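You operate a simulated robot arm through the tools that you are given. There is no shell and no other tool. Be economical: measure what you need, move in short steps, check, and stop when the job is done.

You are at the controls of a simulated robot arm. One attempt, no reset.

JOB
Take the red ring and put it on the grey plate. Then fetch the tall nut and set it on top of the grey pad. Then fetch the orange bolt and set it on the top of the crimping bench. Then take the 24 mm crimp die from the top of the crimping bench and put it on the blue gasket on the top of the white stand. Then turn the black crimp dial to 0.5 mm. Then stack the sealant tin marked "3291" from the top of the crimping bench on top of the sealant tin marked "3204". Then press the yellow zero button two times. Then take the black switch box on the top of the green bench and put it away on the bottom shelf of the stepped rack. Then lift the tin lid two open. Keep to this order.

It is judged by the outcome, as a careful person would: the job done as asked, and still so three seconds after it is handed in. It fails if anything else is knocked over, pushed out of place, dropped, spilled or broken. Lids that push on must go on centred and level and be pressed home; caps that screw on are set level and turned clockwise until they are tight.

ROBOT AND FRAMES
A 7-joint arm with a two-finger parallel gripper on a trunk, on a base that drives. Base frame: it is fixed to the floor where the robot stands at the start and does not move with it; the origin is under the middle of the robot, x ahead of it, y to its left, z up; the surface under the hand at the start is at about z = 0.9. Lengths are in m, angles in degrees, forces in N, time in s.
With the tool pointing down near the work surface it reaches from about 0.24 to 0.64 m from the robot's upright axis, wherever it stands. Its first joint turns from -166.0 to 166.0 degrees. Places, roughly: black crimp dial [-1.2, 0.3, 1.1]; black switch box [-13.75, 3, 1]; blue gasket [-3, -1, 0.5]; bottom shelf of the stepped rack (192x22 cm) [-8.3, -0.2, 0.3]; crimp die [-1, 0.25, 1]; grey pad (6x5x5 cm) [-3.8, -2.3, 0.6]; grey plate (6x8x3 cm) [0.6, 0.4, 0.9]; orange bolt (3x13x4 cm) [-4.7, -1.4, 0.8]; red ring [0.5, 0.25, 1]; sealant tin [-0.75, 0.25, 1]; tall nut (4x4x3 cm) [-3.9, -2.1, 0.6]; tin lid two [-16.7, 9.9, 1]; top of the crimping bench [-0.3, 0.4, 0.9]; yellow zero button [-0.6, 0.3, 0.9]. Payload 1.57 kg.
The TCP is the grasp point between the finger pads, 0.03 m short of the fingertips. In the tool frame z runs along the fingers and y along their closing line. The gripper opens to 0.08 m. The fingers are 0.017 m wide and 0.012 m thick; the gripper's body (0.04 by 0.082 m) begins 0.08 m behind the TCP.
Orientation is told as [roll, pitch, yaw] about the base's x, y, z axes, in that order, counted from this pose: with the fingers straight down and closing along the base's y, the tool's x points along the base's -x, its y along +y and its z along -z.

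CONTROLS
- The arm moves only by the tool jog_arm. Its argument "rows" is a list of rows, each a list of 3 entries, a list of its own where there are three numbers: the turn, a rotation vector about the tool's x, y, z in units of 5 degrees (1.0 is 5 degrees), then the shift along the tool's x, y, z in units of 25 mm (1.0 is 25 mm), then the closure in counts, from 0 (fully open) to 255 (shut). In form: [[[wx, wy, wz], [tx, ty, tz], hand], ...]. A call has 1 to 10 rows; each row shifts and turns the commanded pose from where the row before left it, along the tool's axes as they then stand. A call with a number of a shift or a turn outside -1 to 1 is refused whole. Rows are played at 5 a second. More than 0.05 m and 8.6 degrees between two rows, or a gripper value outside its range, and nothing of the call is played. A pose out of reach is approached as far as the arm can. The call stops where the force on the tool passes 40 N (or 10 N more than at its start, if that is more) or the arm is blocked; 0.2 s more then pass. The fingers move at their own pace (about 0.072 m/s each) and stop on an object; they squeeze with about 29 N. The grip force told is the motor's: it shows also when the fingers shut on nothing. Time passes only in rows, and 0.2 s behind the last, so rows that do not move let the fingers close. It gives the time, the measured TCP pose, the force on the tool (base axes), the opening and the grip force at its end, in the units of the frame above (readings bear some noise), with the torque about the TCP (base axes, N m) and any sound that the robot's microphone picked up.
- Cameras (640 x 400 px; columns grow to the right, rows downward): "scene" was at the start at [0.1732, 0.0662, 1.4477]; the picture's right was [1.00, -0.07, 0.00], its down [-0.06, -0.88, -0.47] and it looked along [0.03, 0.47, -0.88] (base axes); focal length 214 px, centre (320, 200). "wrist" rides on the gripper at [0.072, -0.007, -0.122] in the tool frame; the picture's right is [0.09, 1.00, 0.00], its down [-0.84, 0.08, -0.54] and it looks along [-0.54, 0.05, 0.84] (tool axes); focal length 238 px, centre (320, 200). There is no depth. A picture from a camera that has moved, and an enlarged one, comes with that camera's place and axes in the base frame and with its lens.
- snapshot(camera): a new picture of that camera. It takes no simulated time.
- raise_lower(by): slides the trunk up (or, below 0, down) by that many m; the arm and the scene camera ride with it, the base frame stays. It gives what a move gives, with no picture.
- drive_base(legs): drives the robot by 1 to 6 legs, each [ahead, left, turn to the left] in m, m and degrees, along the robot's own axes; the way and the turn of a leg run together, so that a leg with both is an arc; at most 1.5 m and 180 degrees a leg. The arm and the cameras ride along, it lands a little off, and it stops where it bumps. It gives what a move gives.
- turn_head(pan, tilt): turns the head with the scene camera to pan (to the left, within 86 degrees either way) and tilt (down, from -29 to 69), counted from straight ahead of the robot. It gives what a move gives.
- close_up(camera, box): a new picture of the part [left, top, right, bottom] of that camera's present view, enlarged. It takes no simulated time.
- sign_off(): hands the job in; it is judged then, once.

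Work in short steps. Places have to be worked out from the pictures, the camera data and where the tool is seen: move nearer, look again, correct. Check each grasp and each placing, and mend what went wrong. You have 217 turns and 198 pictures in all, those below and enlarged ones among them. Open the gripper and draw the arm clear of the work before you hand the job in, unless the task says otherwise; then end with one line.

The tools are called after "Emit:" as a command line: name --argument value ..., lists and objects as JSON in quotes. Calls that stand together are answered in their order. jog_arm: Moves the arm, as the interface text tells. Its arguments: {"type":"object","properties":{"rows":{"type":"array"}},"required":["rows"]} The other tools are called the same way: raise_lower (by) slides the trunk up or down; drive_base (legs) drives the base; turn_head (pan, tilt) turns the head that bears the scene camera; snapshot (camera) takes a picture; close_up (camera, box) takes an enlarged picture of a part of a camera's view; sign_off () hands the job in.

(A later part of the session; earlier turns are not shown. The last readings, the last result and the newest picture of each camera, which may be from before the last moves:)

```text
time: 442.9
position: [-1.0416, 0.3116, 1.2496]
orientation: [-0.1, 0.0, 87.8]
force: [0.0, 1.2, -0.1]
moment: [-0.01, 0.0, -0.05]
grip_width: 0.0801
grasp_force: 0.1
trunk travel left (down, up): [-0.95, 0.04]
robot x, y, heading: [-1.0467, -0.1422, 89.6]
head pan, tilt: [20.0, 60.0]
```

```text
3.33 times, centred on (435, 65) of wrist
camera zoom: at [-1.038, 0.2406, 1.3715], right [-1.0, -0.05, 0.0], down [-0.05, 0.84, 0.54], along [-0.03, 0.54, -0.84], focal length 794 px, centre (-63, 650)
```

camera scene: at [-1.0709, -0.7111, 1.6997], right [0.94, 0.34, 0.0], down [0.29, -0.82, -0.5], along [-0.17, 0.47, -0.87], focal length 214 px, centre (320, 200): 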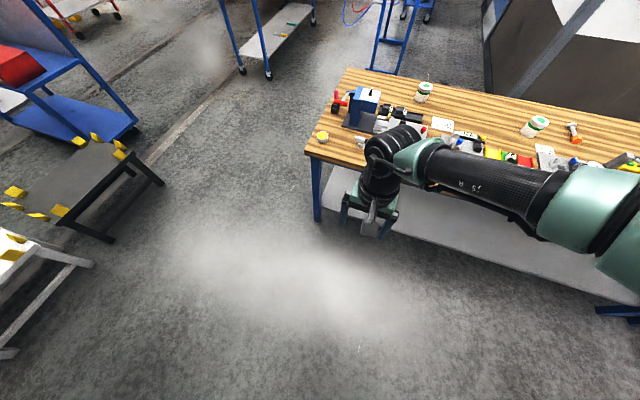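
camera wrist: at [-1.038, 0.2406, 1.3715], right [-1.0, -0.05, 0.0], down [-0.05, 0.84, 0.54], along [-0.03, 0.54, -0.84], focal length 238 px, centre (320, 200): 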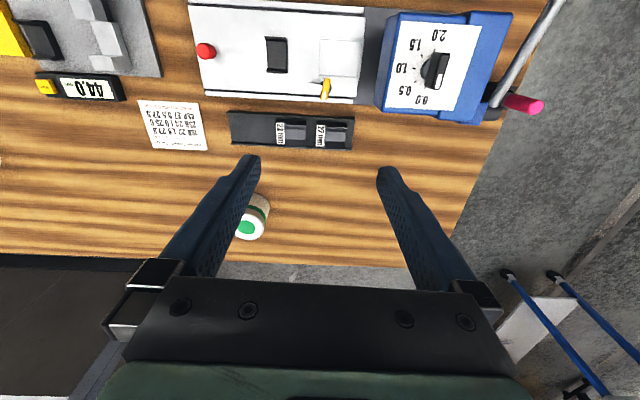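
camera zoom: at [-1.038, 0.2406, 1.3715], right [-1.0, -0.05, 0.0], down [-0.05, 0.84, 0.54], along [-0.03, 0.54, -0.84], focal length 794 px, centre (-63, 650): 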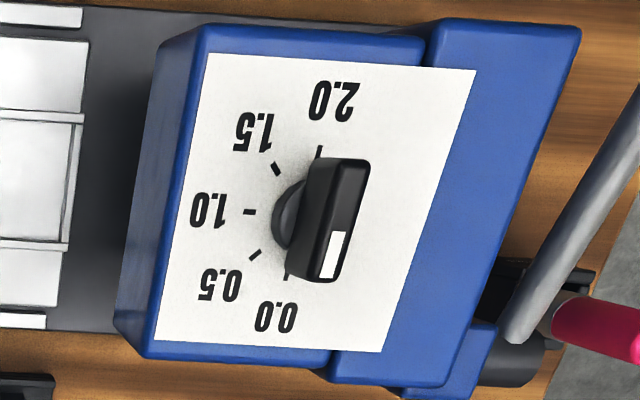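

The pointer sits at 0.0; scale steps are ~45° so 0.5 needs ~45° clockwise. Knob top is triangulated at (-1.163,0.255,1.097), axis nearly vertical. I move above it with fingers half open.

Emit:
jog_arm --rows '[[[0, 0, 0], [0.46, 1, 0], 100], [[0, 0, 0], [0.46, 1, 0], 100], [[0, 0, 0], [0.46, 1, 0], 100], [[0, 0, 0], [0.46, 1, 0], 100], [[0, 0, 0], [0.4, 0.85, 0], 100], [[0, 0, 0], [0, 0, 1], 100], [[0, 0, 0], [0, 0, 1], 100], [[0, 0, 0], [0, 0, 1], 100], [[0, 0, 0], [0, 0, 0.6], 100], [[0, 0, 0], [0, 0, 0], 100]]'

Emit:
close_up --camera "wrist" --box '[220, 60, 420, 260]'

Emit:
close_up --camera "scene" --box '[265, 190, 365, 275]'

```text
time: 445.1
position: [-1.1645, 0.2611, 1.1582]
orientation: [-0.1, 0.0, 87.8]
force: [0.0, -0.2, -0.3]
moment: [-0.06, -0.02, -0.01]
grip_width: 0.0487
grasp_force: 0.0
trunk travel left (down, up): [-0.95, 0.04]
robot x, y, heading: [-1.0444, -0.1423, 89.7]
head pan, tilt: [20.0, 60.0]
```

```text
2.00 times, centred on (320, 160) of wrist
camera zoom: at [-1.1611, 0.1892, 1.2808], right [-1.0, -0.05, 0.0], down [-0.05, 0.84, 0.54], along [-0.03, 0.54, -0.84], focal length 477 px, centre (320, 280)
```

zoom: 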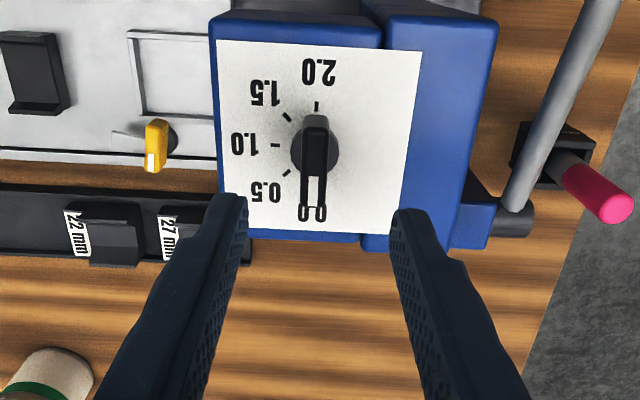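

```text
4.71 times, centred on (315, 232) of scene
camera zoom: at [-1.068, 0.0964, 1.6998], right [0.94, 0.34, 0.0], down [0.29, -0.81, -0.5], along [-0.17, 0.47, -0.87], focal length 1009 px, centre (344, 47)
```

zoom: 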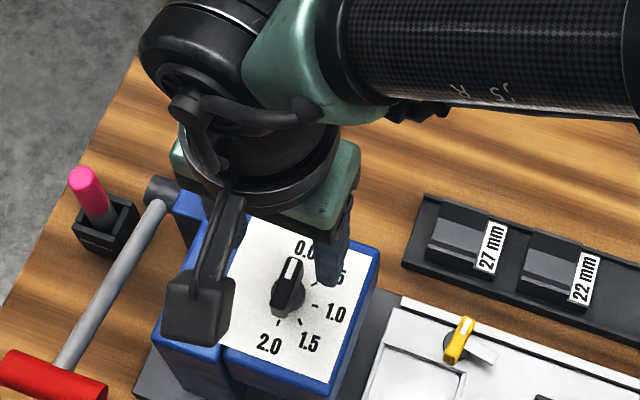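

Fingers straddle the knob; shift 8 mm in -y and descend to z≈1.098, then close lightly.

Emit:
jog_arm --rows '[[[0, 0, 0], [0.28, -0.04, 0.4], 100], [[0, 0, 0], [0, 0, 0.8], 100], [[0, 0, 0], [0, 0, 0.7], 100], [[0, 0, 0], [0, 0, 0.5], 100], [[0, 0, 0], [0, 0, 0], 180], [[0, 0, 0], [0, 0, 0], 255], [[0, 0, 0], [0, 0, 0], 255], [[0, 0, 0], [0, 0, 0], 255]]'

Emit:
close_up --camera "wrist" --box '[220, 80, 420, 260]'

```text
time: 446.9
position: [-1.1626, 0.2534, 1.0989]
orientation: [-0.2, 0.1, 87.8]
force: [3.7, -2.0, -6.7]
moment: [0.82, 0.37, -0.01]
grip_width: 0.0108
grasp_force: 28.8
trunk travel left (down, up): [-0.95, 0.04]
robot x, y, heading: [-1.0414, -0.1353, 89.9]
head pan, tilt: [20.0, 60.0]
```

```text
2.22 times, centred on (320, 170) of wrist
camera zoom: at [-1.1585, 0.1819, 1.2204], right [-1.0, -0.05, 0.0], down [-0.05, 0.84, 0.54], along [-0.03, 0.54, -0.84], focal length 530 px, centre (320, 267)
```

zoom: 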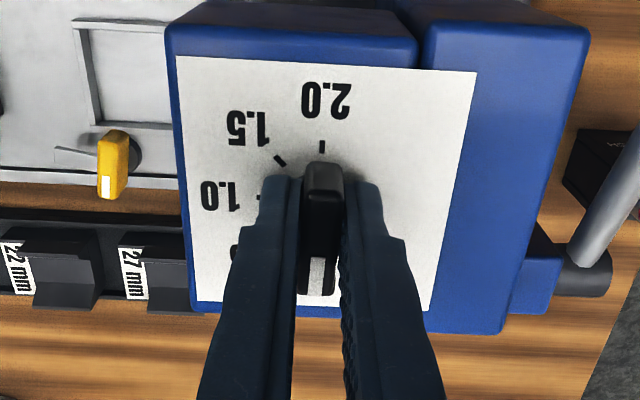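

Knob gripped. Turn clockwise 45° (9 rows).

Emit:
jog_arm --rows '[[[0, 0, 1], [0, 0, 0], 255], [[0, 0, 1], [0, 0, 0], 255], [[0, 0, 1], [0, 0, 0], 255], [[0, 0, 1], [0, 0, 0], 255], [[0, 0, 1], [0, 0, 0], 255], [[0, 0, 1], [0, 0, 0], 255], [[0, 0, 1], [0, 0, 0], 255], [[0, 0, 1], [0, 0, 0], 255], [[0, 0, 1], [0, 0, 0], 255], [[0, 0, 0], [0, 0, 0], 255]]'

Emit:
close_up --camera "wrist" --box '[220, 80, 420, 260]'

Emit:
close_up --camera "scene" --box '[275, 205, 345, 270]'

```text
time: 449.1
position: [-1.164, 0.2548, 1.0982]
orientation: [-0.3, 0.0, 42.8]
force: [3.9, -3.0, -20.6]
moment: [0.37, 0.24, 0.01]
grip_width: 0.0109
grasp_force: 27.9
trunk travel left (down, up): [-0.95, 0.04]
robot x, y, heading: [-1.0462, -0.1366, 89.7]
head pan, tilt: [20.0, 60.0]
```

```text
2.22 times, centred on (320, 170) of wrist
camera zoom: at [-1.2122, 0.2012, 1.2207], right [-0.74, 0.67, 0.0], down [0.56, 0.63, 0.54], along [0.36, 0.4, -0.84], focal length 530 px, centre (320, 267)
```

zoom: 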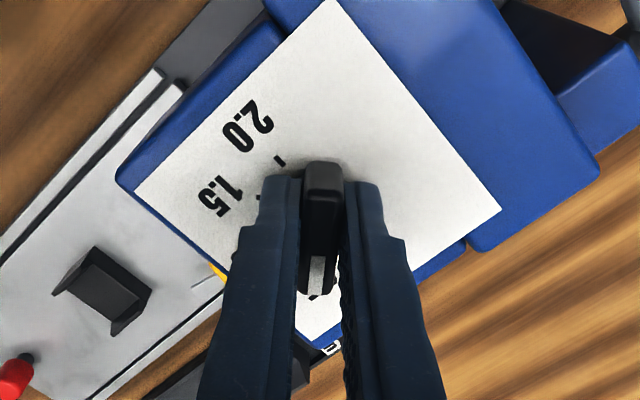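

```text
6.15 times, centred on (310, 238) of scene
camera zoom: at [-1.0679, 0.0978, 1.6995], right [0.94, 0.34, 0.0], down [0.29, -0.82, -0.5], along [-0.17, 0.47, -0.87], focal length 1320 px, centre (382, -31)
```

zoom: 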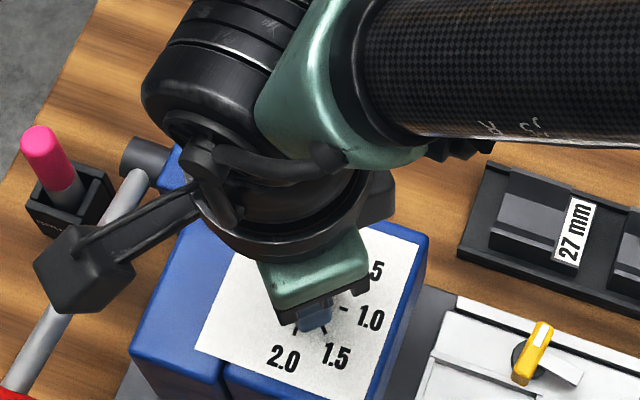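

Turned 45° and a tick shows right at the pointer's end. Release, lift and inspect.

Emit:
jog_arm --rows '[[[0, 0, 0], [0, 0, 0], 150], [[0, 0, 0], [0, 0, 0], 100], [[0, 0, 0], [0, 0, 0], 100], [[0, 0, 0], [0, 0, -0.5], 100], [[0, 0, 0], [0, 0, -1], 100], [[0, 0, 0], [0, 0, -1], 60], [[0, 0, 0], [1, 0, -1], 0], [[0, 0, 0], [1, 0, -1], 0]]'

Emit:
close_up --camera "wrist" --box '[220, 80, 420, 260]'

Emit:
close_up --camera "scene" --box '[275, 205, 345, 270]'

```text
time: 450.9
position: [-1.1995, 0.2226, 1.213]
orientation: [-0.1, -0.1, 42.7]
force: [-0.1, -0.2, 0.4]
moment: [0.01, 0.01, 0.03]
grip_width: 0.08
grasp_force: 0.0
trunk travel left (down, up): [-0.95, 0.04]
robot x, y, heading: [-1.0418, -0.1407, 89.5]
head pan, tilt: [20.0, 60.0]
```

```text
2.22 times, centred on (320, 170) of wrist
camera zoom: at [-1.2481, 0.1677, 1.3351], right [-0.74, 0.67, 0.0], down [0.56, 0.62, 0.54], along [0.37, 0.4, -0.84], focal length 530 px, centre (320, 267)
```

zoom: 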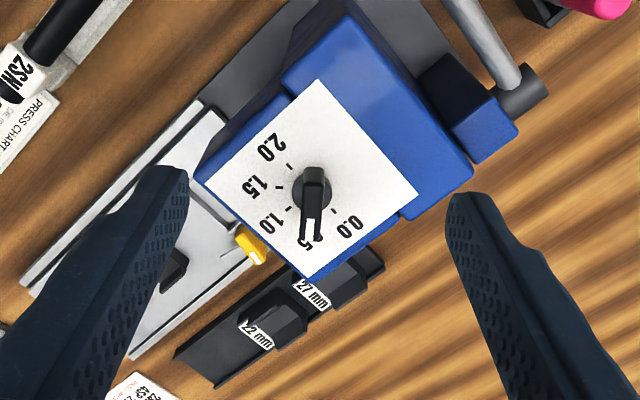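

```text
6.15 times, centred on (310, 238) of scene
camera zoom: at [-1.0685, 0.0961, 1.6998], right [0.94, 0.34, 0.0], down [0.29, -0.81, -0.5], along [-0.17, 0.47, -0.87], focal length 1320 px, centre (382, -31)
```

zoom: 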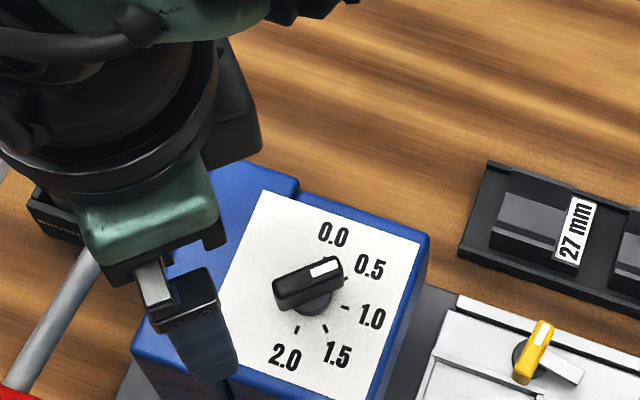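

The dial reads 0.5. Next the tins: I look over the bench to identify "3291" and "3204".

Emit:
turn_head --pan -25 --tilt 60

Emit:
snapshot --camera "scene"

```text
time: 452.0
position: [-1.1984, 0.221, 1.212]
orientation: [-0.2, -0.1, 42.8]
force: [0.6, 0.6, 0.4]
moment: [-0.01, 0.01, 0.0]
grip_width: 0.0804
grasp_force: 0.0
trunk travel left (down, up): [-0.95, 0.04]
robot x, y, heading: [-1.0428, -0.1393, 89.7]
head pan, tilt: [-25.0, 60.0]
```

```text
68 pictures are left
camera scene: at [-1.0172, 0.0941, 1.6998], right [0.91, -0.42, 0.0], down [-0.37, -0.78, -0.5], along [0.21, 0.45, -0.87], focal length 214 px, centre (320, 200)
```

scene: 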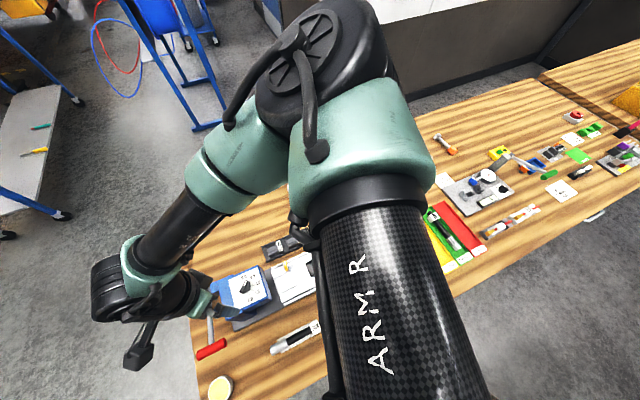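

The arm blocks the head view, so I use the wrist camera. Move the base a bit and swing the hand over the middle.

Emit:
drive_base --legs '[[0.08, -0.11, 0]]'

Emit:
jog_arm --rows '[[[0, 0, 0], [-0.88, -0.82, -0.6], 0], [[0, 0, 0], [-0.88, -0.82, -0.6], 0], [[0, 0, 0], [-0.88, -0.82, -0.6], 0], [[0, 0, 0], [-0.88, -0.82, -0.6], 0], [[0, 0, 0], [-0.88, -0.82, -0.6], 0], [[0, 0, 0], [-0.88, -0.82, 0], 0], [[0, 0, 0], [-0.88, -0.82, 0], 0], [[0, 0, 0], [-0.88, -0.82, 0], 0], [[0, 0, 0], [-0.88, -0.82, 0], 0], [[0, 0, 0], [-0.88, -0.82, 0], 0]]'

Emit:
snapshot --camera "wrist"

Emit:
snapshot --camera "scene"

```text
time: 453.3
position: [-1.0911, 0.2998, 1.2123]
orientation: [0.0, -0.2, 42.8]
force: [0.5, -0.5, 0.2]
moment: [0.0, 0.01, 0.0]
grip_width: 0.08
grasp_force: 0.2
trunk travel left (down, up): [-0.95, 0.04]
robot x, y, heading: [-0.9373, -0.061, 89.7]
head pan, tilt: [-25.0, 60.0]
```

```text
time: 455.5
position: [-0.787, 0.2992, 1.2879]
orientation: [0.0, 0.0, 42.9]
force: [0.5, -0.2, -0.1]
moment: [-0.02, 0.04, 0.04]
grip_width: 0.0802
grasp_force: 0.0
trunk travel left (down, up): [-0.95, 0.04]
robot x, y, heading: [-0.9366, -0.0575, 89.7]
head pan, tilt: [-25.0, 60.0]
```

```text
67 pictures are left
camera wrist: at [-0.8352, 0.2465, 1.4108], right [-0.74, 0.67, 0.0], down [0.56, 0.63, 0.54], along [0.36, 0.4, -0.84], focal length 238 px, centre (320, 200)
```

wrist: 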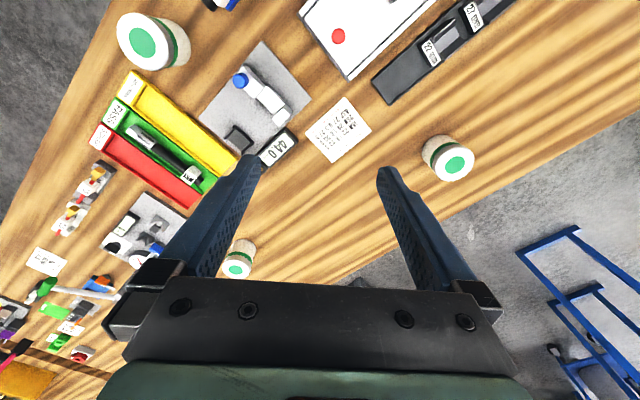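

```text
66 pictures are left
camera scene: at [-0.907, 0.173, 1.6998], right [0.9, -0.43, 0.0], down [-0.37, -0.78, -0.5], along [0.21, 0.45, -0.87], focal length 214 px, centre (320, 200)
```

scene: 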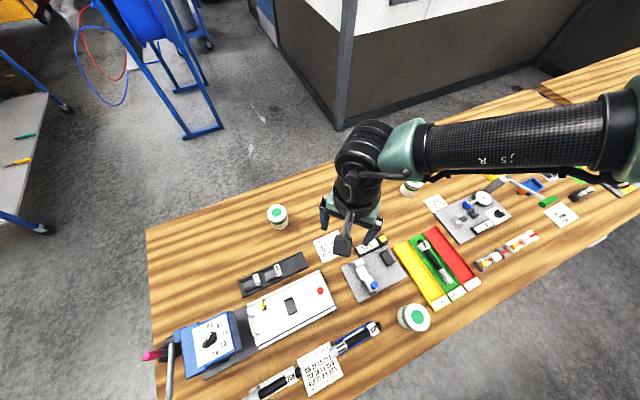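

Zoom in on the three tins to read their marks.

Emit:
close_up --camera "scene" --box '[245, 190, 325, 240]'

Emit:
close_up --camera "scene" --box '[380, 285, 460, 345]'

```text
8.00 times, centred on (285, 215) of scene
camera zoom: at [-0.907, 0.173, 1.6998], right [0.9, -0.43, 0.0], down [-0.37, -0.78, -0.5], along [0.21, 0.45, -0.87], focal length 1716 px, centre (600, 80)
```

zoom: 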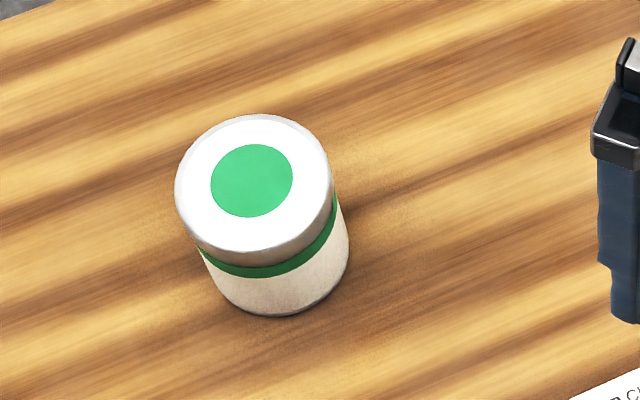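

```text
6.67 times, centred on (420, 315) of scene
camera zoom: at [-0.907, 0.173, 1.6998], right [0.9, -0.43, 0.0], down [-0.37, -0.78, -0.5], along [0.21, 0.45, -0.87], focal length 1430 px, centre (-347, -567)
```

zoom: 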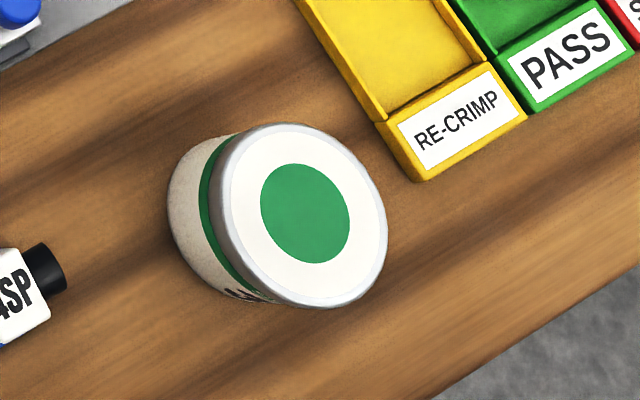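

By elimination and the earlier "291" sighting, the front tin is 3291, at ≈(-0.648,0.067), lid top z≈0.995, Ø≈7.4 cm. I turn the hand to yaw 0 and go above it.

Emit:
jog_arm --rows '[[[0, 0, 1], [0, 0, 0], 0], [[0, 0, 1], [0, 0, 0], 0], [[0, 0, 1], [0, 0, 0], 0], [[0, 0, 1], [0, 0, 0], 0], [[0, 0, 1], [0, 0, 0], 0], [[0, 0, 1], [0, 0, 0], 0], [[0, 0, 1], [0, 0, 0], 0], [[0, 0, 1], [0, 0, 0], 0], [[0, 0, 0.58], [0, 0, 0], 0]]'

Emit:
jog_arm --rows '[[[0, 0, 0], [-0.5, -0.92, 0.6], 0], [[0, 0, 0], [-0.5, -0.92, 0.6], 0], [[0, 0, 0], [-0.5, -0.92, 0.6], 0], [[0, 0, 0], [-0.5, -0.92, 0.6], 0], [[0, 0, 0], [-0.5, -0.92, 0.6], 0], [[0, 0, 0], [-0.5, -0.92, 0.6], 0], [[0, 0, 0], [-0.5, -0.92, 0.6], 0], [[0, 0, 0], [-0.5, -0.92, 0.6], 0], [[0, 0, 0], [-0.5, -0.92, 0.6], 0], [[0, 0, 0], [-0.5, -0.92, 0.6], 0]]'

Emit:
snapshot --camera "wrist"

```text
time: 457.5
position: [-0.7892, 0.2997, 1.2887]
orientation: [0.0, -0.1, -0.3]
force: [-0.8, 0.2, -0.5]
moment: [0.02, 0.04, 0.04]
grip_width: 0.08
grasp_force: 0.0
trunk travel left (down, up): [-0.95, 0.04]
robot x, y, heading: [-0.9348, -0.0579, 90.1]
head pan, tilt: [-25.0, 60.0]
```

```text
time: 459.7
position: [-0.6637, 0.0679, 1.1395]
orientation: [-0.1, -0.1, -0.1]
force: [0.0, 0.1, -0.6]
moment: [0.0, 0.0, -0.01]
grip_width: 0.0801
grasp_force: 0.1
trunk travel left (down, up): [-0.95, 0.04]
robot x, y, heading: [-0.9366, -0.062, 89.9]
head pan, tilt: [-25.0, 60.0]
```

```text
63 pictures are left
camera wrist: at [-0.7364, 0.0628, 1.2617], right [-0.09, 1.0, 0.0], down [0.84, 0.08, 0.54], along [0.54, 0.05, -0.84], focal length 238 px, centre (320, 200)
```

wrist: 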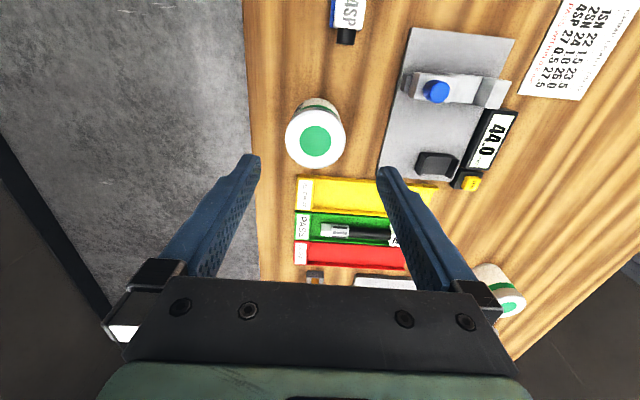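

Lid centred at (-0.650,0.066), Ø≈7 cm. Align and descend to just above, z≈1.03.

Emit:
jog_arm --rows '[[[0, 0, 0], [-0.55, -0.06, 0.5], 0], [[0, 0, 0], [0, 0, 1], 0], [[0, 0, 0], [0, 0, 1], 0], [[0, 0, 0], [0, 0, 1], 0], [[0, 0, 0], [0, 0, 0.8], 0], [[0, 0, 0], [0, 0, 0], 0]]'

Emit:
snapshot --camera "wrist"

```text
time: 461.1
position: [-0.6513, 0.0667, 1.0311]
orientation: [0.1, -0.1, -0.3]
force: [0.2, 0.3, -0.1]
moment: [0.02, 0.0, 0.02]
grip_width: 0.08
grasp_force: 0.0
trunk travel left (down, up): [-0.95, 0.04]
robot x, y, heading: [-0.9374, -0.0596, 89.7]
head pan, tilt: [-25.0, 60.0]
```

```text
62 pictures are left
camera wrist: at [-0.7236, 0.0616, 1.1534], right [-0.09, 1.0, 0.0], down [0.84, 0.08, 0.54], along [0.54, 0.05, -0.84], focal length 238 px, centre (320, 200)
```

wrist: 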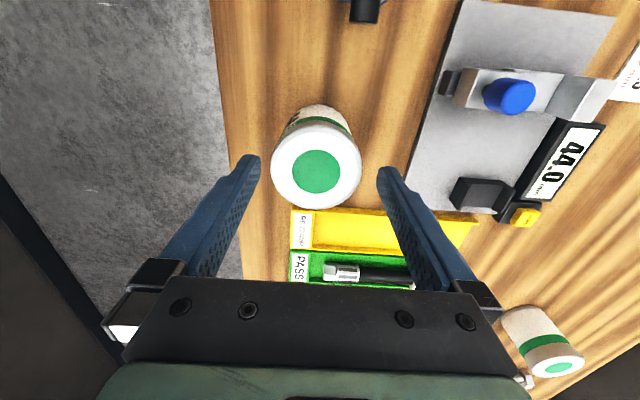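

Centred. Descend to z≈0.975 and close.

Emit:
jog_arm --rows '[[[0, 0, 0], [-0.06, 0, 0.6], 0], [[0, 0, 0], [0, 0, 0.6], 0], [[0, 0, 0], [0, 0, 0.6], 0], [[0, 0, 0], [0, 0, 0.45], 0], [[0, 0, 0], [0, 0, 0], 80], [[0, 0, 0], [0, 0, 0], 255], [[0, 0, 0], [0, 0, 0], 255], [[0, 0, 0], [0, 0, -0.2], 255], [[0, 0, 0], [0, 0, -0.5], 255], [[0, 0, 0], [0, 0, -1], 255]]'

Emit:
jog_arm --rows '[[[0, 0, 0], [0, 0, -1], 255], [[0, 0, 0], [0, 0, -1], 255], [[0, 0, 0], [0, 0, -1], 255], [[0, 0, 0], [0, 0, -1], 255], [[0, 0, 0], [0, 0, -1], 255], [[0, 0, 0], [0, 0, -1], 255]]'

Emit:
snapshot --camera "wrist"

```text
time: 463.3
position: [-0.65, 0.0682, 1.0169]
orientation: [-0.1, -0.1, -0.2]
force: [0.5, -0.3, -3.7]
moment: [0.0, 0.0, -0.02]
grip_width: 0.0696
grasp_force: 28.9
trunk travel left (down, up): [-0.95, 0.04]
robot x, y, heading: [-0.9367, -0.0598, 89.8]
head pan, tilt: [-25.0, 60.0]
```

```text
time: 464.7
position: [-0.6494, 0.0677, 1.1671]
orientation: [0.0, -0.2, -0.2]
force: [-0.8, 0.8, -3.1]
moment: [-0.02, 0.03, -0.01]
grip_width: 0.0693
grasp_force: 28.9
trunk travel left (down, up): [-0.95, 0.04]
robot x, y, heading: [-0.9366, -0.0626, 89.5]
head pan, tilt: [-25.0, 60.0]
```

```text
61 pictures are left
camera wrist: at [-0.7222, 0.0625, 1.2896], right [-0.09, 1.0, 0.0], down [0.84, 0.08, 0.54], along [0.54, 0.05, -0.84], focal length 238 px, centre (320, 200)
```

wrist: 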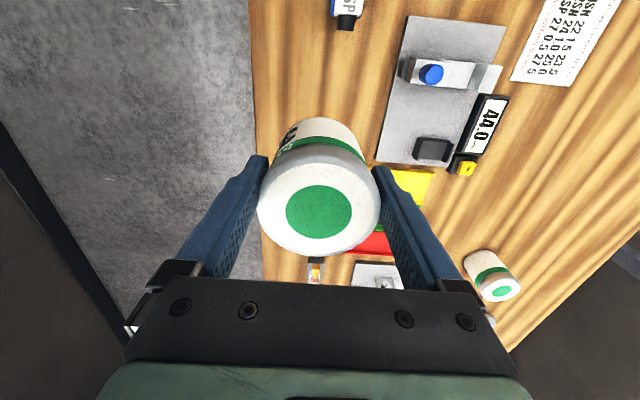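

Tin held at 69 mm. Carry it round to the back of the bench to read the other labels and stack from there.

Emit:
drive_base --legs '[[-0.55, 0, 0], [0, 1.15, 0], [0.9, 0, 0], [0.85, 0, 0], [0, 0, 180], [0, 1.4, 0]]'

Emit:
turn_head --pan 0 --tilt 55

Emit:
snapshot --camera "scene"

```text
time: 496.0
position: [-1.043, 1.0633, 1.1666]
orientation: [0.0, 0.0, -176.7]
force: [-0.2, -0.4, -2.2]
moment: [-0.03, -0.01, -0.01]
grip_width: 0.0693
grasp_force: 29.0
trunk travel left (down, up): [-0.95, 0.04]
robot x, y, heading: [-0.7622, 1.2068, -86.8]
head pan, tilt: [-25.0, 60.0]
```

```text
time: 496.9
position: [-1.0427, 1.0633, 1.167]
orientation: [0.0, -0.1, -176.8]
force: [-0.8, -0.5, -2.9]
moment: [0.01, -0.07, -0.01]
grip_width: 0.0693
grasp_force: 29.4
trunk travel left (down, up): [-0.95, 0.04]
robot x, y, heading: [-0.7666, 1.2084, -86.7]
head pan, tilt: [0.0, 55.0]
```

```text
60 pictures are left
camera scene: at [-0.7522, 0.9675, 1.7058], right [-1.0, -0.05, 0.0], down [-0.04, 0.82, -0.57], along [0.03, -0.57, -0.82], focal length 214 px, centre (320, 200)
```

scene: 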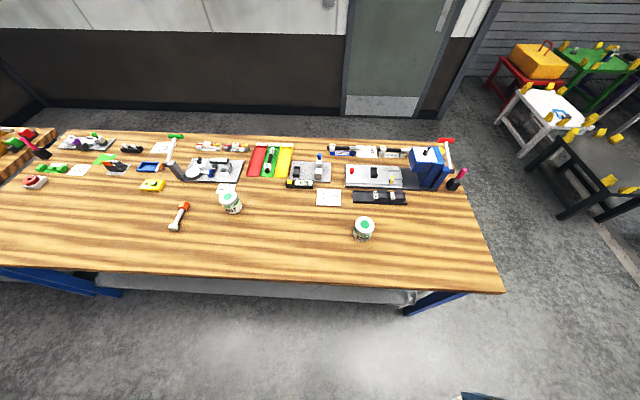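

Emit:
close_up --camera "scene" --box '[345, 210, 385, 245]'

Emit:
close_up --camera "scene" --box '[212, 185, 252, 220]'

```text
11.43 times, centred on (365, 228) of scene
camera zoom: at [-0.7522, 0.9675, 1.7058], right [-1.0, -0.05, 0.0], down [-0.04, 0.82, -0.57], along [0.03, -0.57, -0.82], focal length 2451 px, centre (-194, -114)
```

zoom: 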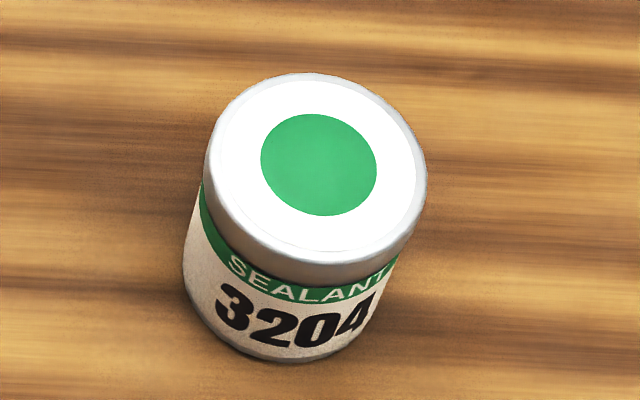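

```text
11.43 times, centred on (232, 202) of scene
camera zoom: at [-0.7522, 0.9675, 1.7058], right [-1.0, -0.05, 0.0], down [-0.04, 0.82, -0.57], along [0.03, -0.57, -0.82], focal length 2451 px, centre (1326, 171)
```

zoom: 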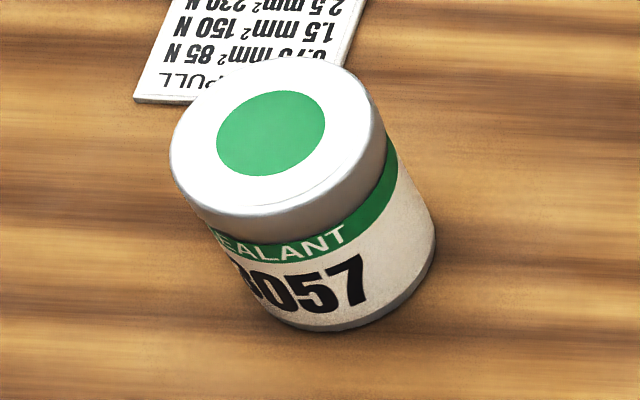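

Confirmed: tin 3204 is at (-0.900,0.5755). Drive 0.25 m in and bring the held tin over it.

Emit:
drive_base --legs '[[0.25, 0, 0]]'

Emit:
snapshot --camera "scene"

```text
time: 498.7
position: [-1.0318, 0.8206, 1.1678]
orientation: [0.0, -0.1, -177.2]
force: [-0.2, 0.9, -1.9]
moment: [0.0, -0.01, 0.01]
grip_width: 0.0693
grasp_force: 28.9
trunk travel left (down, up): [-0.95, 0.04]
robot x, y, heading: [-0.7514, 0.9628, -87.4]
head pan, tilt: [0.0, 55.0]
```

```text
57 pictures are left
camera scene: at [-0.7416, 0.7217, 1.706], right [-1.0, -0.05, 0.0], down [-0.04, 0.82, -0.57], along [0.03, -0.57, -0.82], focal length 214 px, centre (320, 200)
```

scene: 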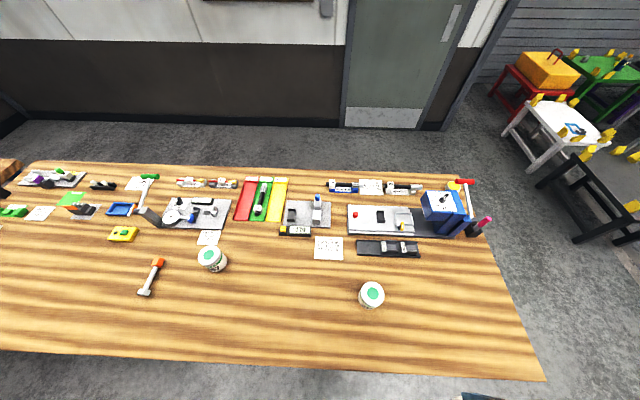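

Refined target (-0.898,0.574). Carry the tin over it at height.

Emit:
jog_arm --rows '[[[0, 0, 0], [0.486, 1, 0], 255], [[0, 0, 0], [0.486, 1, 0], 255], [[0, 0, 0], [0.486, 1, 0], 255], [[0, 0, 0], [0.486, 1, 0], 255], [[0, 0, 0], [0.486, 1, 0], 255], [[0, 0, 0], [0.486, 1, 0], 255], [[0, 0, 0], [0.486, 1, 0], 255], [[0, 0, 0], [0.486, 1, 0], 255], [[0, 0, 0], [0.486, 1, 0], 255], [[0, 0, 0], [0.486, 1, 0], 255]]'

Emit:
close_up --camera "scene" --box '[300, 230, 440, 340]'

Emit:
snapshot --camera "wrist"

```text
time: 500.9
position: [-0.8981, 0.5752, 1.1658]
orientation: [-0.2, -0.1, -177.3]
force: [0.4, 0.0, -2.9]
moment: [0.01, -0.03, 0.0]
grip_width: 0.0695
grasp_force: 29.2
trunk travel left (down, up): [-0.95, 0.04]
robot x, y, heading: [-0.7516, 0.9613, -87.5]
head pan, tilt: [0.0, 55.0]
```

```text
3.64 times, centred on (370, 285) of scene
camera zoom: at [-0.741, 0.7194, 1.7056], right [-1.0, -0.05, 0.0], down [-0.04, 0.82, -0.57], along [0.03, -0.57, -0.82], focal length 780 px, centre (138, -109)
```

zoom: 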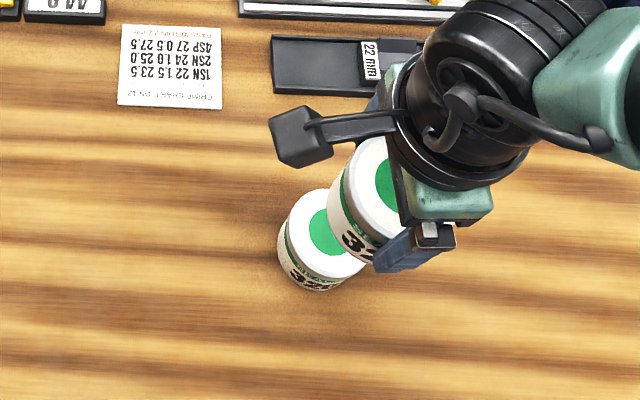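

```text
55 pictures are left
camera wrist: at [-0.8256, 0.5861, 1.2887], right [0.14, -0.99, 0.0], down [-0.83, -0.12, 0.54], along [-0.54, -0.07, -0.84], focal length 238 px, centre (320, 200)
```

wrist: 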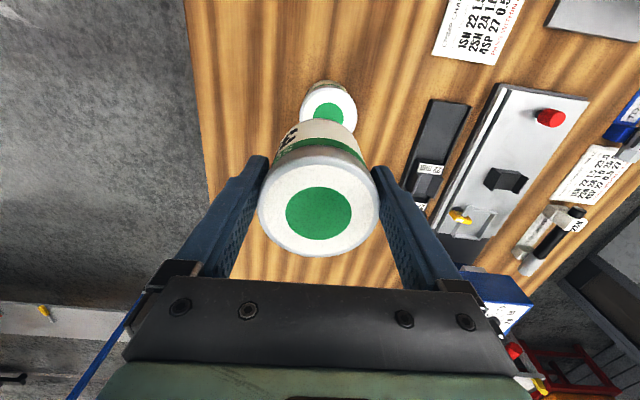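

Lower lid appears at ≈(-0.893,0.570). Shift a few mm and lower to leave ~1.5 cm gap, then recheck.

Emit:
jog_arm --rows '[[[0, 0, 0], [0.17, 0.17, 0.6], 255], [[0, 0, 0], [0, 0, 1], 255], [[0, 0, 0], [0, 0, 1], 255], [[0, 0, 0], [0, 0, 0.6], 255], [[0, 0, 0], [0, 0, 0], 255]]'

Emit:
close_up --camera "wrist" --box '[240, 70, 400, 270]'

Emit:
close_up --camera "scene" --box '[330, 255, 420, 325]'

```text
time: 502.1
position: [-0.8924, 0.5721, 1.0875]
orientation: [0.0, 0.0, -177.3]
force: [-0.1, 0.4, -2.9]
moment: [-0.02, -0.03, 0.01]
grip_width: 0.0696
grasp_force: 28.7
trunk travel left (down, up): [-0.95, 0.04]
robot x, y, heading: [-0.7496, 0.9619, -87.5]
head pan, tilt: [0.0, 55.0]
```

```text
2.00 times, centred on (320, 170) of wrist
camera zoom: at [-0.8208, 0.5829, 1.2096], right [0.14, -0.99, 0.0], down [-0.83, -0.12, 0.54], along [-0.54, -0.07, -0.84], focal length 477 px, centre (320, 260)
```

zoom: 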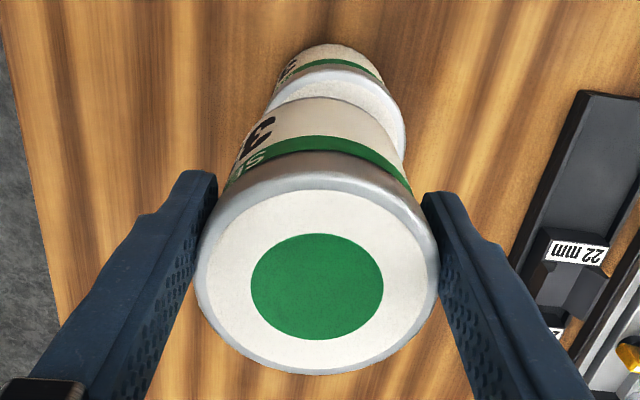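

```text
5.71 times, centred on (375, 290) of scene
camera zoom: at [-0.7416, 0.7206, 1.7058], right [-1.0, -0.05, 0.0], down [-0.04, 0.82, -0.57], along [0.03, -0.57, -0.82], focal length 1226 px, centre (6, -314)
```

zoom: 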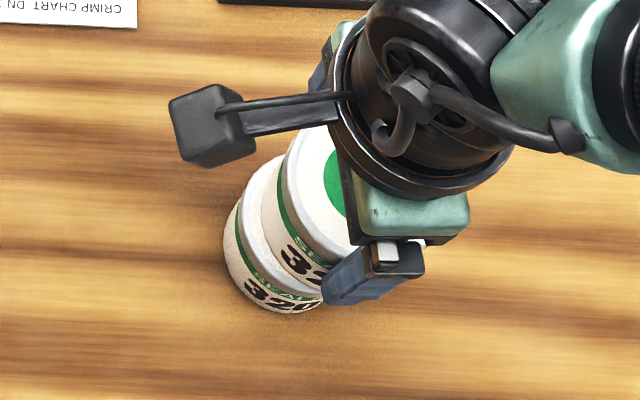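

The upper tin should shift ≈+7 mm x, −4 mm y. Correct, lower 1 cm and compare again.

Emit:
jog_arm --rows '[[[0, 0, 0], [0.27, 0.17, 0], 255], [[0, 0, 0], [0, 0, 0.3], 255], [[0, 0, 0], [0, 0, 0], 255]]'

Emit:
close_up --camera "wrist" --box '[240, 70, 400, 190]'

Emit:
close_up --camera "scene" --box '[340, 265, 400, 315]'

```text
time: 502.9
position: [-0.8851, 0.5692, 1.0796]
orientation: [-0.1, -0.1, -177.3]
force: [-0.5, -0.5, -2.4]
moment: [-0.03, -0.02, 0.02]
grip_width: 0.0692
grasp_force: 28.6
trunk travel left (down, up): [-0.95, 0.04]
robot x, y, heading: [-0.7481, 0.9584, -87.2]
head pan, tilt: [0.0, 55.0]
```

```text
3.33 times, centred on (320, 130) of wrist
camera zoom: at [-0.8139, 0.5794, 1.2021], right [0.14, -0.99, 0.0], down [-0.83, -0.12, 0.54], along [-0.54, -0.07, -0.84], focal length 794 px, centre (320, 433)
```

zoom: 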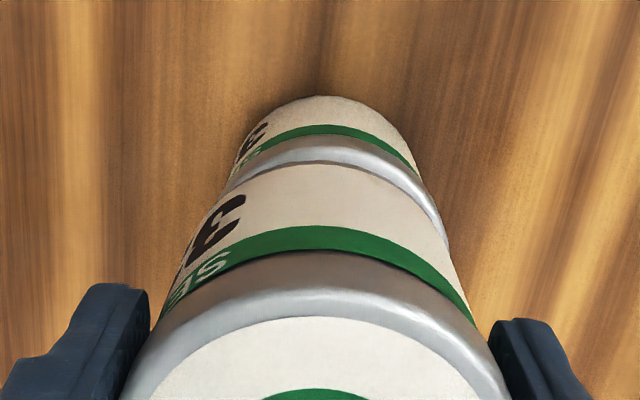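

```text
8.00 times, centred on (370, 290) of scene
camera zoom: at [-0.7415, 0.7205, 1.7058], right [-1.0, -0.05, 0.0], down [-0.04, 0.82, -0.57], along [0.03, -0.57, -0.82], focal length 1716 px, centre (-80, -520)
```

zoom: 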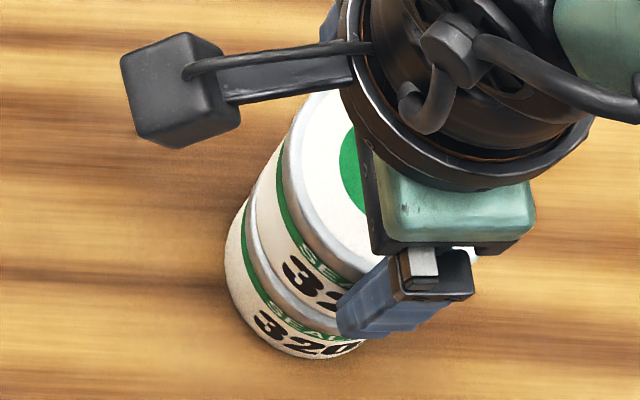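

Nearly concentric. Shift 1.5 mm and creep down to contact.

Emit:
jog_arm --rows '[[[0, 0, 0], [0, 0.06, 0.15], 255], [[0, 0, 0], [0, 0, 0.1], 255], [[0, 0, 0], [0, 0, 0.08], 255], [[0, 0, 0], [0, 0, 0.06], 255], [[0, 0, 0], [0, 0, 0], 255]]'

```text
time: 504.1
position: [-0.8849, 0.5661, 1.0688]
orientation: [-0.1, -0.2, -177.3]
force: [0.1, 0.1, -2.8]
moment: [0.0, 0.0, -0.02]
grip_width: 0.0695
grasp_force: 29.1
trunk travel left (down, up): [-0.95, 0.04]
robot x, y, heading: [-0.7513, 0.9595, -87.4]
head pan, tilt: [0.0, 55.0]
```

Emit:
jog_arm --rows '[[[0, 0, 0], [0, 0, 0.08], 255], [[0, 0, 0], [0, 0, 0.08], 255], [[0, 0, 0], [0, 0, 0.06], 255], [[0, 0, 0], [0, 0, 0], 255]]'

Emit:
close_up --camera "wrist" --box '[240, 70, 400, 190]'

```text
time: 505.1
position: [-0.8849, 0.5675, 1.0639]
orientation: [-0.1, -0.1, -177.3]
force: [-0.1, -0.1, -2.7]
moment: [0.02, 0.0, 0.03]
grip_width: 0.0694
grasp_force: 28.8
trunk travel left (down, up): [-0.95, 0.04]
robot x, y, heading: [-0.7527, 0.9601, -87.4]
head pan, tilt: [0.0, 55.0]
```

```text
3.33 times, centred on (320, 130) of wrist
camera zoom: at [-0.8134, 0.5774, 1.1864], right [0.14, -0.99, 0.0], down [-0.83, -0.12, 0.54], along [-0.54, -0.07, -0.84], focal length 794 px, centre (320, 433)
```

zoom: 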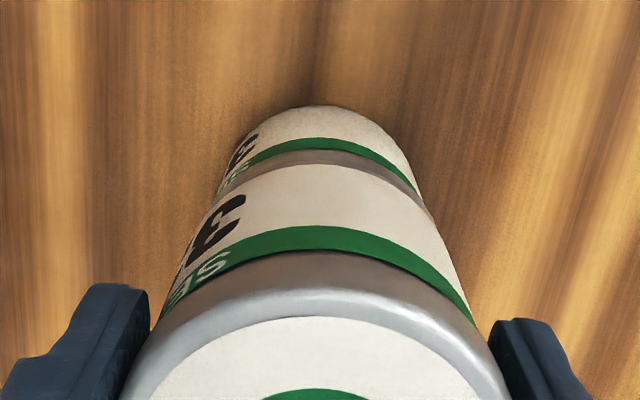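

Alignment remains good. Continue to contact.

Emit:
jog_arm --rows '[[[0, 0, 0], [0, 0, 0.08], 255], [[0, 0, 0], [0, 0, 0.08], 255], [[0, 0, 0], [0, 0, 0.06], 255], [[0, 0, 0], [0, 0, 0], 255]]'

```text
time: 506.1
position: [-0.8856, 0.5667, 1.058]
orientation: [-0.1, -0.2, -177.2]
force: [-0.4, 0.9, -1.8]
moment: [-0.02, 0.02, 0.01]
grip_width: 0.0696
grasp_force: 29.3
trunk travel left (down, up): [-0.95, 0.04]
robot x, y, heading: [-0.7478, 0.9604, -87.3]
head pan, tilt: [0.0, 55.0]
```

Emit:
jog_arm --rows '[[[0, 0, 0], [0, 0, 0.08], 255], [[0, 0, 0], [0, 0, 0.08], 255], [[0, 0, 0], [0, 0, 0.08], 255], [[0, 0, 0], [0, 0, 0], 255]]'

Emit:
close_up --camera "wrist" --box '[240, 70, 400, 190]'

```text
time: 507.1
position: [-0.8854, 0.5676, 1.0528]
orientation: [0.2, -0.2, -177.4]
force: [-0.1, -0.6, 26.0]
moment: [0.17, 0.18, 0.04]
grip_width: 0.0696
grasp_force: 28.7
trunk travel left (down, up): [-0.95, 0.04]
robot x, y, heading: [-0.7484, 0.96, -86.9]
head pan, tilt: [0.0, 55.0]
```

```text
3.33 times, centred on (320, 130) of wrist
camera zoom: at [-0.8143, 0.5777, 1.1756], right [0.14, -0.99, 0.0], down [-0.83, -0.11, 0.54], along [-0.54, -0.08, -0.84], focal length 794 px, centre (320, 433)
```

zoom: 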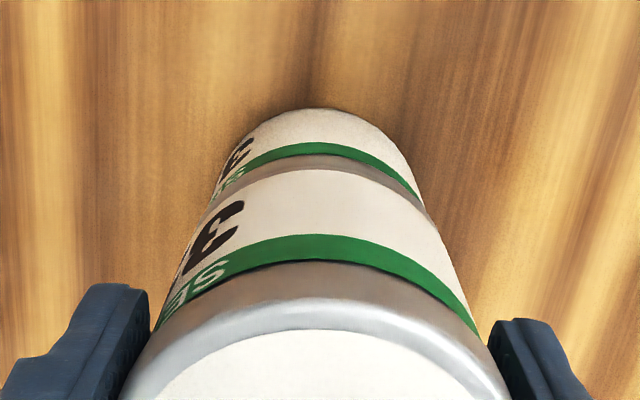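

Contact (26 N). Ease 2 mm, release, and lift straight up.

Emit:
jog_arm --rows '[[[0, 0, 0], [0, 0, -0.08], 255], [[0, 0, 0], [0, 0, 0], 60], [[0, 0, 0], [0, 0, 0], 0], [[0, 0, 0], [0, 0, 0], 0], [[0, 0, 0], [0, 0, -0.4], 0], [[0, 0, 0], [0, 0, -0.8], 0], [[0, 0, 0], [0, 0, -1], 0], [[0, 0, 0], [0, 0, -1], 0], [[0, 0, 0], [0, 0, -1], 0], [[0, 0, 0], [0, 0, -0.5], 0]]'

Emit:
close_up --camera "scene" --box '[330, 240, 420, 325]'

Emit:
snapshot --camera "wrist"

```text
time: 509.3
position: [-0.8848, 0.5664, 1.1727]
orientation: [0.0, -0.1, -177.3]
force: [-0.8, 0.3, -0.6]
moment: [0.0, -0.02, 0.01]
grip_width: 0.0796
grasp_force: 0.1
trunk travel left (down, up): [-0.95, 0.04]
robot x, y, heading: [-0.7519, 0.9631, -87.4]
head pan, tilt: [0.0, 55.0]
```

```text
4.71 times, centred on (375, 282) of scene
camera zoom: at [-0.7414, 0.7207, 1.7058], right [-1.0, -0.05, 0.0], down [-0.04, 0.82, -0.57], along [0.03, -0.57, -0.82], focal length 1009 px, centre (61, -188)
```

zoom: 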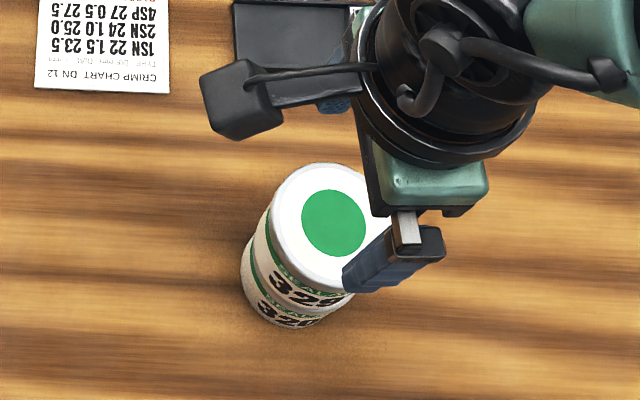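

```text
47 pictures are left
camera wrist: at [-0.8132, 0.5771, 1.2945], right [0.14, -0.99, 0.0], down [-0.83, -0.12, 0.54], along [-0.54, -0.07, -0.84], focal length 238 px, centre (320, 200)
```

wrist: 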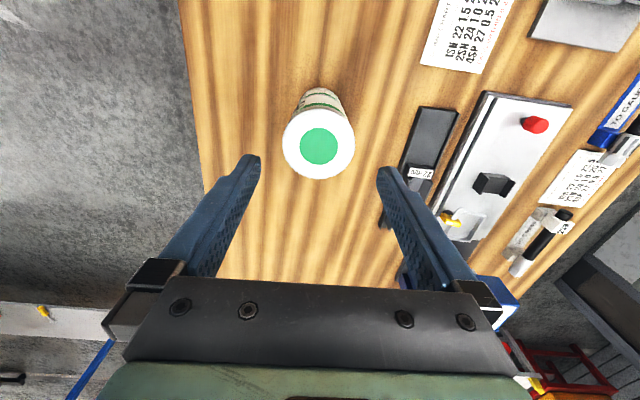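

Tin 3291 is stacked on 3204. Next, the zero button (yellow, on the 44.0 gauge, ≈(-0.571,0.339)). I move in 0.12 m and bring the closed hand above it.

Emit:
drive_base --legs '[[0.12, 0, 0]]'

Emit:
jog_arm --rows '[[[0, 0, 0], [1, 0.4, 0], 255], [[0, 0, 0], [1, 0.4, 0], 255], [[0, 0, 0], [1, 0.4, 0], 255], [[0, 0, 0], [1, 0.4, 0], 255], [[0, 0, 0], [1, 0.4, 0], 255], [[0, 0, 0], [1, 0.4, 0], 255], [[0, 0, 0], [1, 0.4, 0], 255], [[0, 0, 0], [1, 0.4, 0], 255], [[0, 0, 0], [1, 0.4, 0], 255], [[0, 0, 0], [1, 0.4, 0.5], 255]]'

Emit:
jog_arm --rows '[[[0, 0, 0], [1, 0.4, 1], 255], [[0, 0, 0], [1, 0.4, 1], 255], [[0, 0, 0], [0, 0, 1], 255], [[0, 0, 0], [0, 0, 1], 255], [[0, 0, 0], [0, 0, 0], 255]]'

Emit:
snapshot --camera "wrist"

```text
time: 510.5
position: [-0.8798, 0.4511, 1.1717]
orientation: [0.0, -0.1, -177.3]
force: [0.3, -0.2, 0.0]
moment: [-0.01, -0.03, 0.02]
grip_width: 0.08
grasp_force: 0.0
trunk travel left (down, up): [-0.95, 0.04]
robot x, y, heading: [-0.7469, 0.8456, -87.3]
head pan, tilt: [0.0, 55.0]
```

```text
time: 512.7
position: [-0.6229, 0.3623, 1.1578]
orientation: [-0.1, 0.0, -177.3]
force: [-0.2, 0.3, 0.9]
moment: [-0.02, 0.01, -0.01]
grip_width: 0.0
grasp_force: 21.3
trunk travel left (down, up): [-0.95, 0.04]
robot x, y, heading: [-0.7497, 0.8447, -87.5]
head pan, tilt: [0.0, 55.0]
```

```text
time: 513.9
position: [-0.5752, 0.3473, 1.0586]
orientation: [-0.1, -0.2, -177.2]
force: [-1.2, 0.1, -0.6]
moment: [0.03, -0.01, 0.0]
grip_width: 0.0
grasp_force: 21.4
trunk travel left (down, up): [-0.95, 0.04]
robot x, y, heading: [-0.7464, 0.8442, -87.4]
head pan, tilt: [0.0, 55.0]
```

```text
46 pictures are left
camera wrist: at [-0.5031, 0.3569, 1.1809], right [0.14, -0.99, 0.0], down [-0.83, -0.12, 0.54], along [-0.54, -0.08, -0.84], focal length 238 px, centre (320, 200)
```

wrist: 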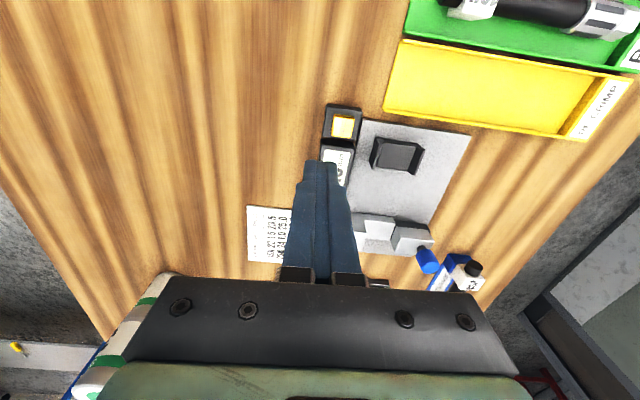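

Button at ≈(-0.572,0.322). Move over it and descend to z≈0.975 (tips ~2 cm above).

Emit:
jog_arm --rows '[[[0, 0, 0], [0.12, 0.52, 0], 255], [[0, 0, 0], [0, 0.5, 0.5], 255], [[0, 0, 0], [0, 0, 1], 255], [[0, 0, 0], [0, 0, 1], 255], [[0, 0, 0], [0, 0, 0.6], 255], [[0, 0, 0], [0, 0, 0], 255]]'

Emit:
close_up --camera "wrist" --box '[240, 90, 400, 250]'

```text
time: 515.3
position: [-0.5772, 0.3263, 0.9973]
orientation: [0.0, -0.2, -177.2]
force: [-0.5, 1.1, 0.2]
moment: [-0.04, -0.03, 0.0]
grip_width: 0.0002
grasp_force: 21.6
out of reach, approached as far as the arm can: row 4, 5
trunk travel left (down, up): [-0.95, 0.04]
robot x, y, heading: [-0.7449, 0.8456, -87.2]
head pan, tilt: [0.0, 55.0]
```

```text
2.50 times, centred on (320, 170) of wrist
camera zoom: at [-0.5046, 0.3375, 1.1195], right [0.14, -0.99, 0.0], down [-0.83, -0.12, 0.54], along [-0.54, -0.08, -0.84], focal length 596 px, centre (320, 275)
```

zoom: 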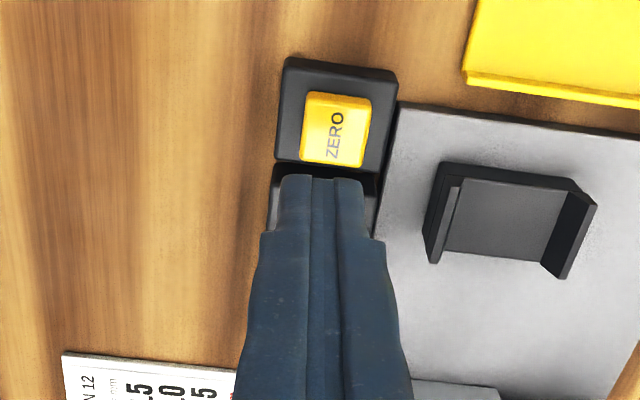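

The raised trunk limits downward reach. Raise the hand 0.15 m, then lower the trunk 0.15 m.

Emit:
jog_arm --rows '[[[0, 0, 0], [0, 0, -1], 255], [[0, 0, 0], [0, 0, -1], 255], [[0, 0, 0], [0, 0, -1], 255], [[0, 0, 0], [0, 0, -1], 255], [[0, 0, 0], [0, 0, -1], 255], [[0, 0, 0], [0, 0, -1], 255], [[0, 0, 0], [0, 0, -1], 255], [[0, 0, 0], [0, 0, -1], 255]]'

Emit:
raise_lower --by -0.2

```text
time: 517.1
position: [-0.5772, 0.3266, 1.1979]
orientation: [0.1, -0.2, -177.4]
force: [-0.7, 0.6, -0.1]
moment: [0.0, -0.02, 0.02]
grip_width: 0.0
grasp_force: 21.4
trunk travel left (down, up): [-0.95, 0.04]
robot x, y, heading: [-0.7463, 0.8469, -87.3]
head pan, tilt: [0.0, 55.0]
```

```text
time: 519.3
position: [-0.5761, 0.3262, 0.9964]
orientation: [0.0, -0.1, -177.3]
force: [-0.6, -0.3, -0.1]
moment: [0.0, -0.01, 0.03]
grip_width: 0.0
grasp_force: 21.4
trunk travel left (down, up): [-0.75, 0.24]
robot x, y, heading: [-0.7461, 0.8409, -87.3]
head pan, tilt: [0.0, 55.0]
```

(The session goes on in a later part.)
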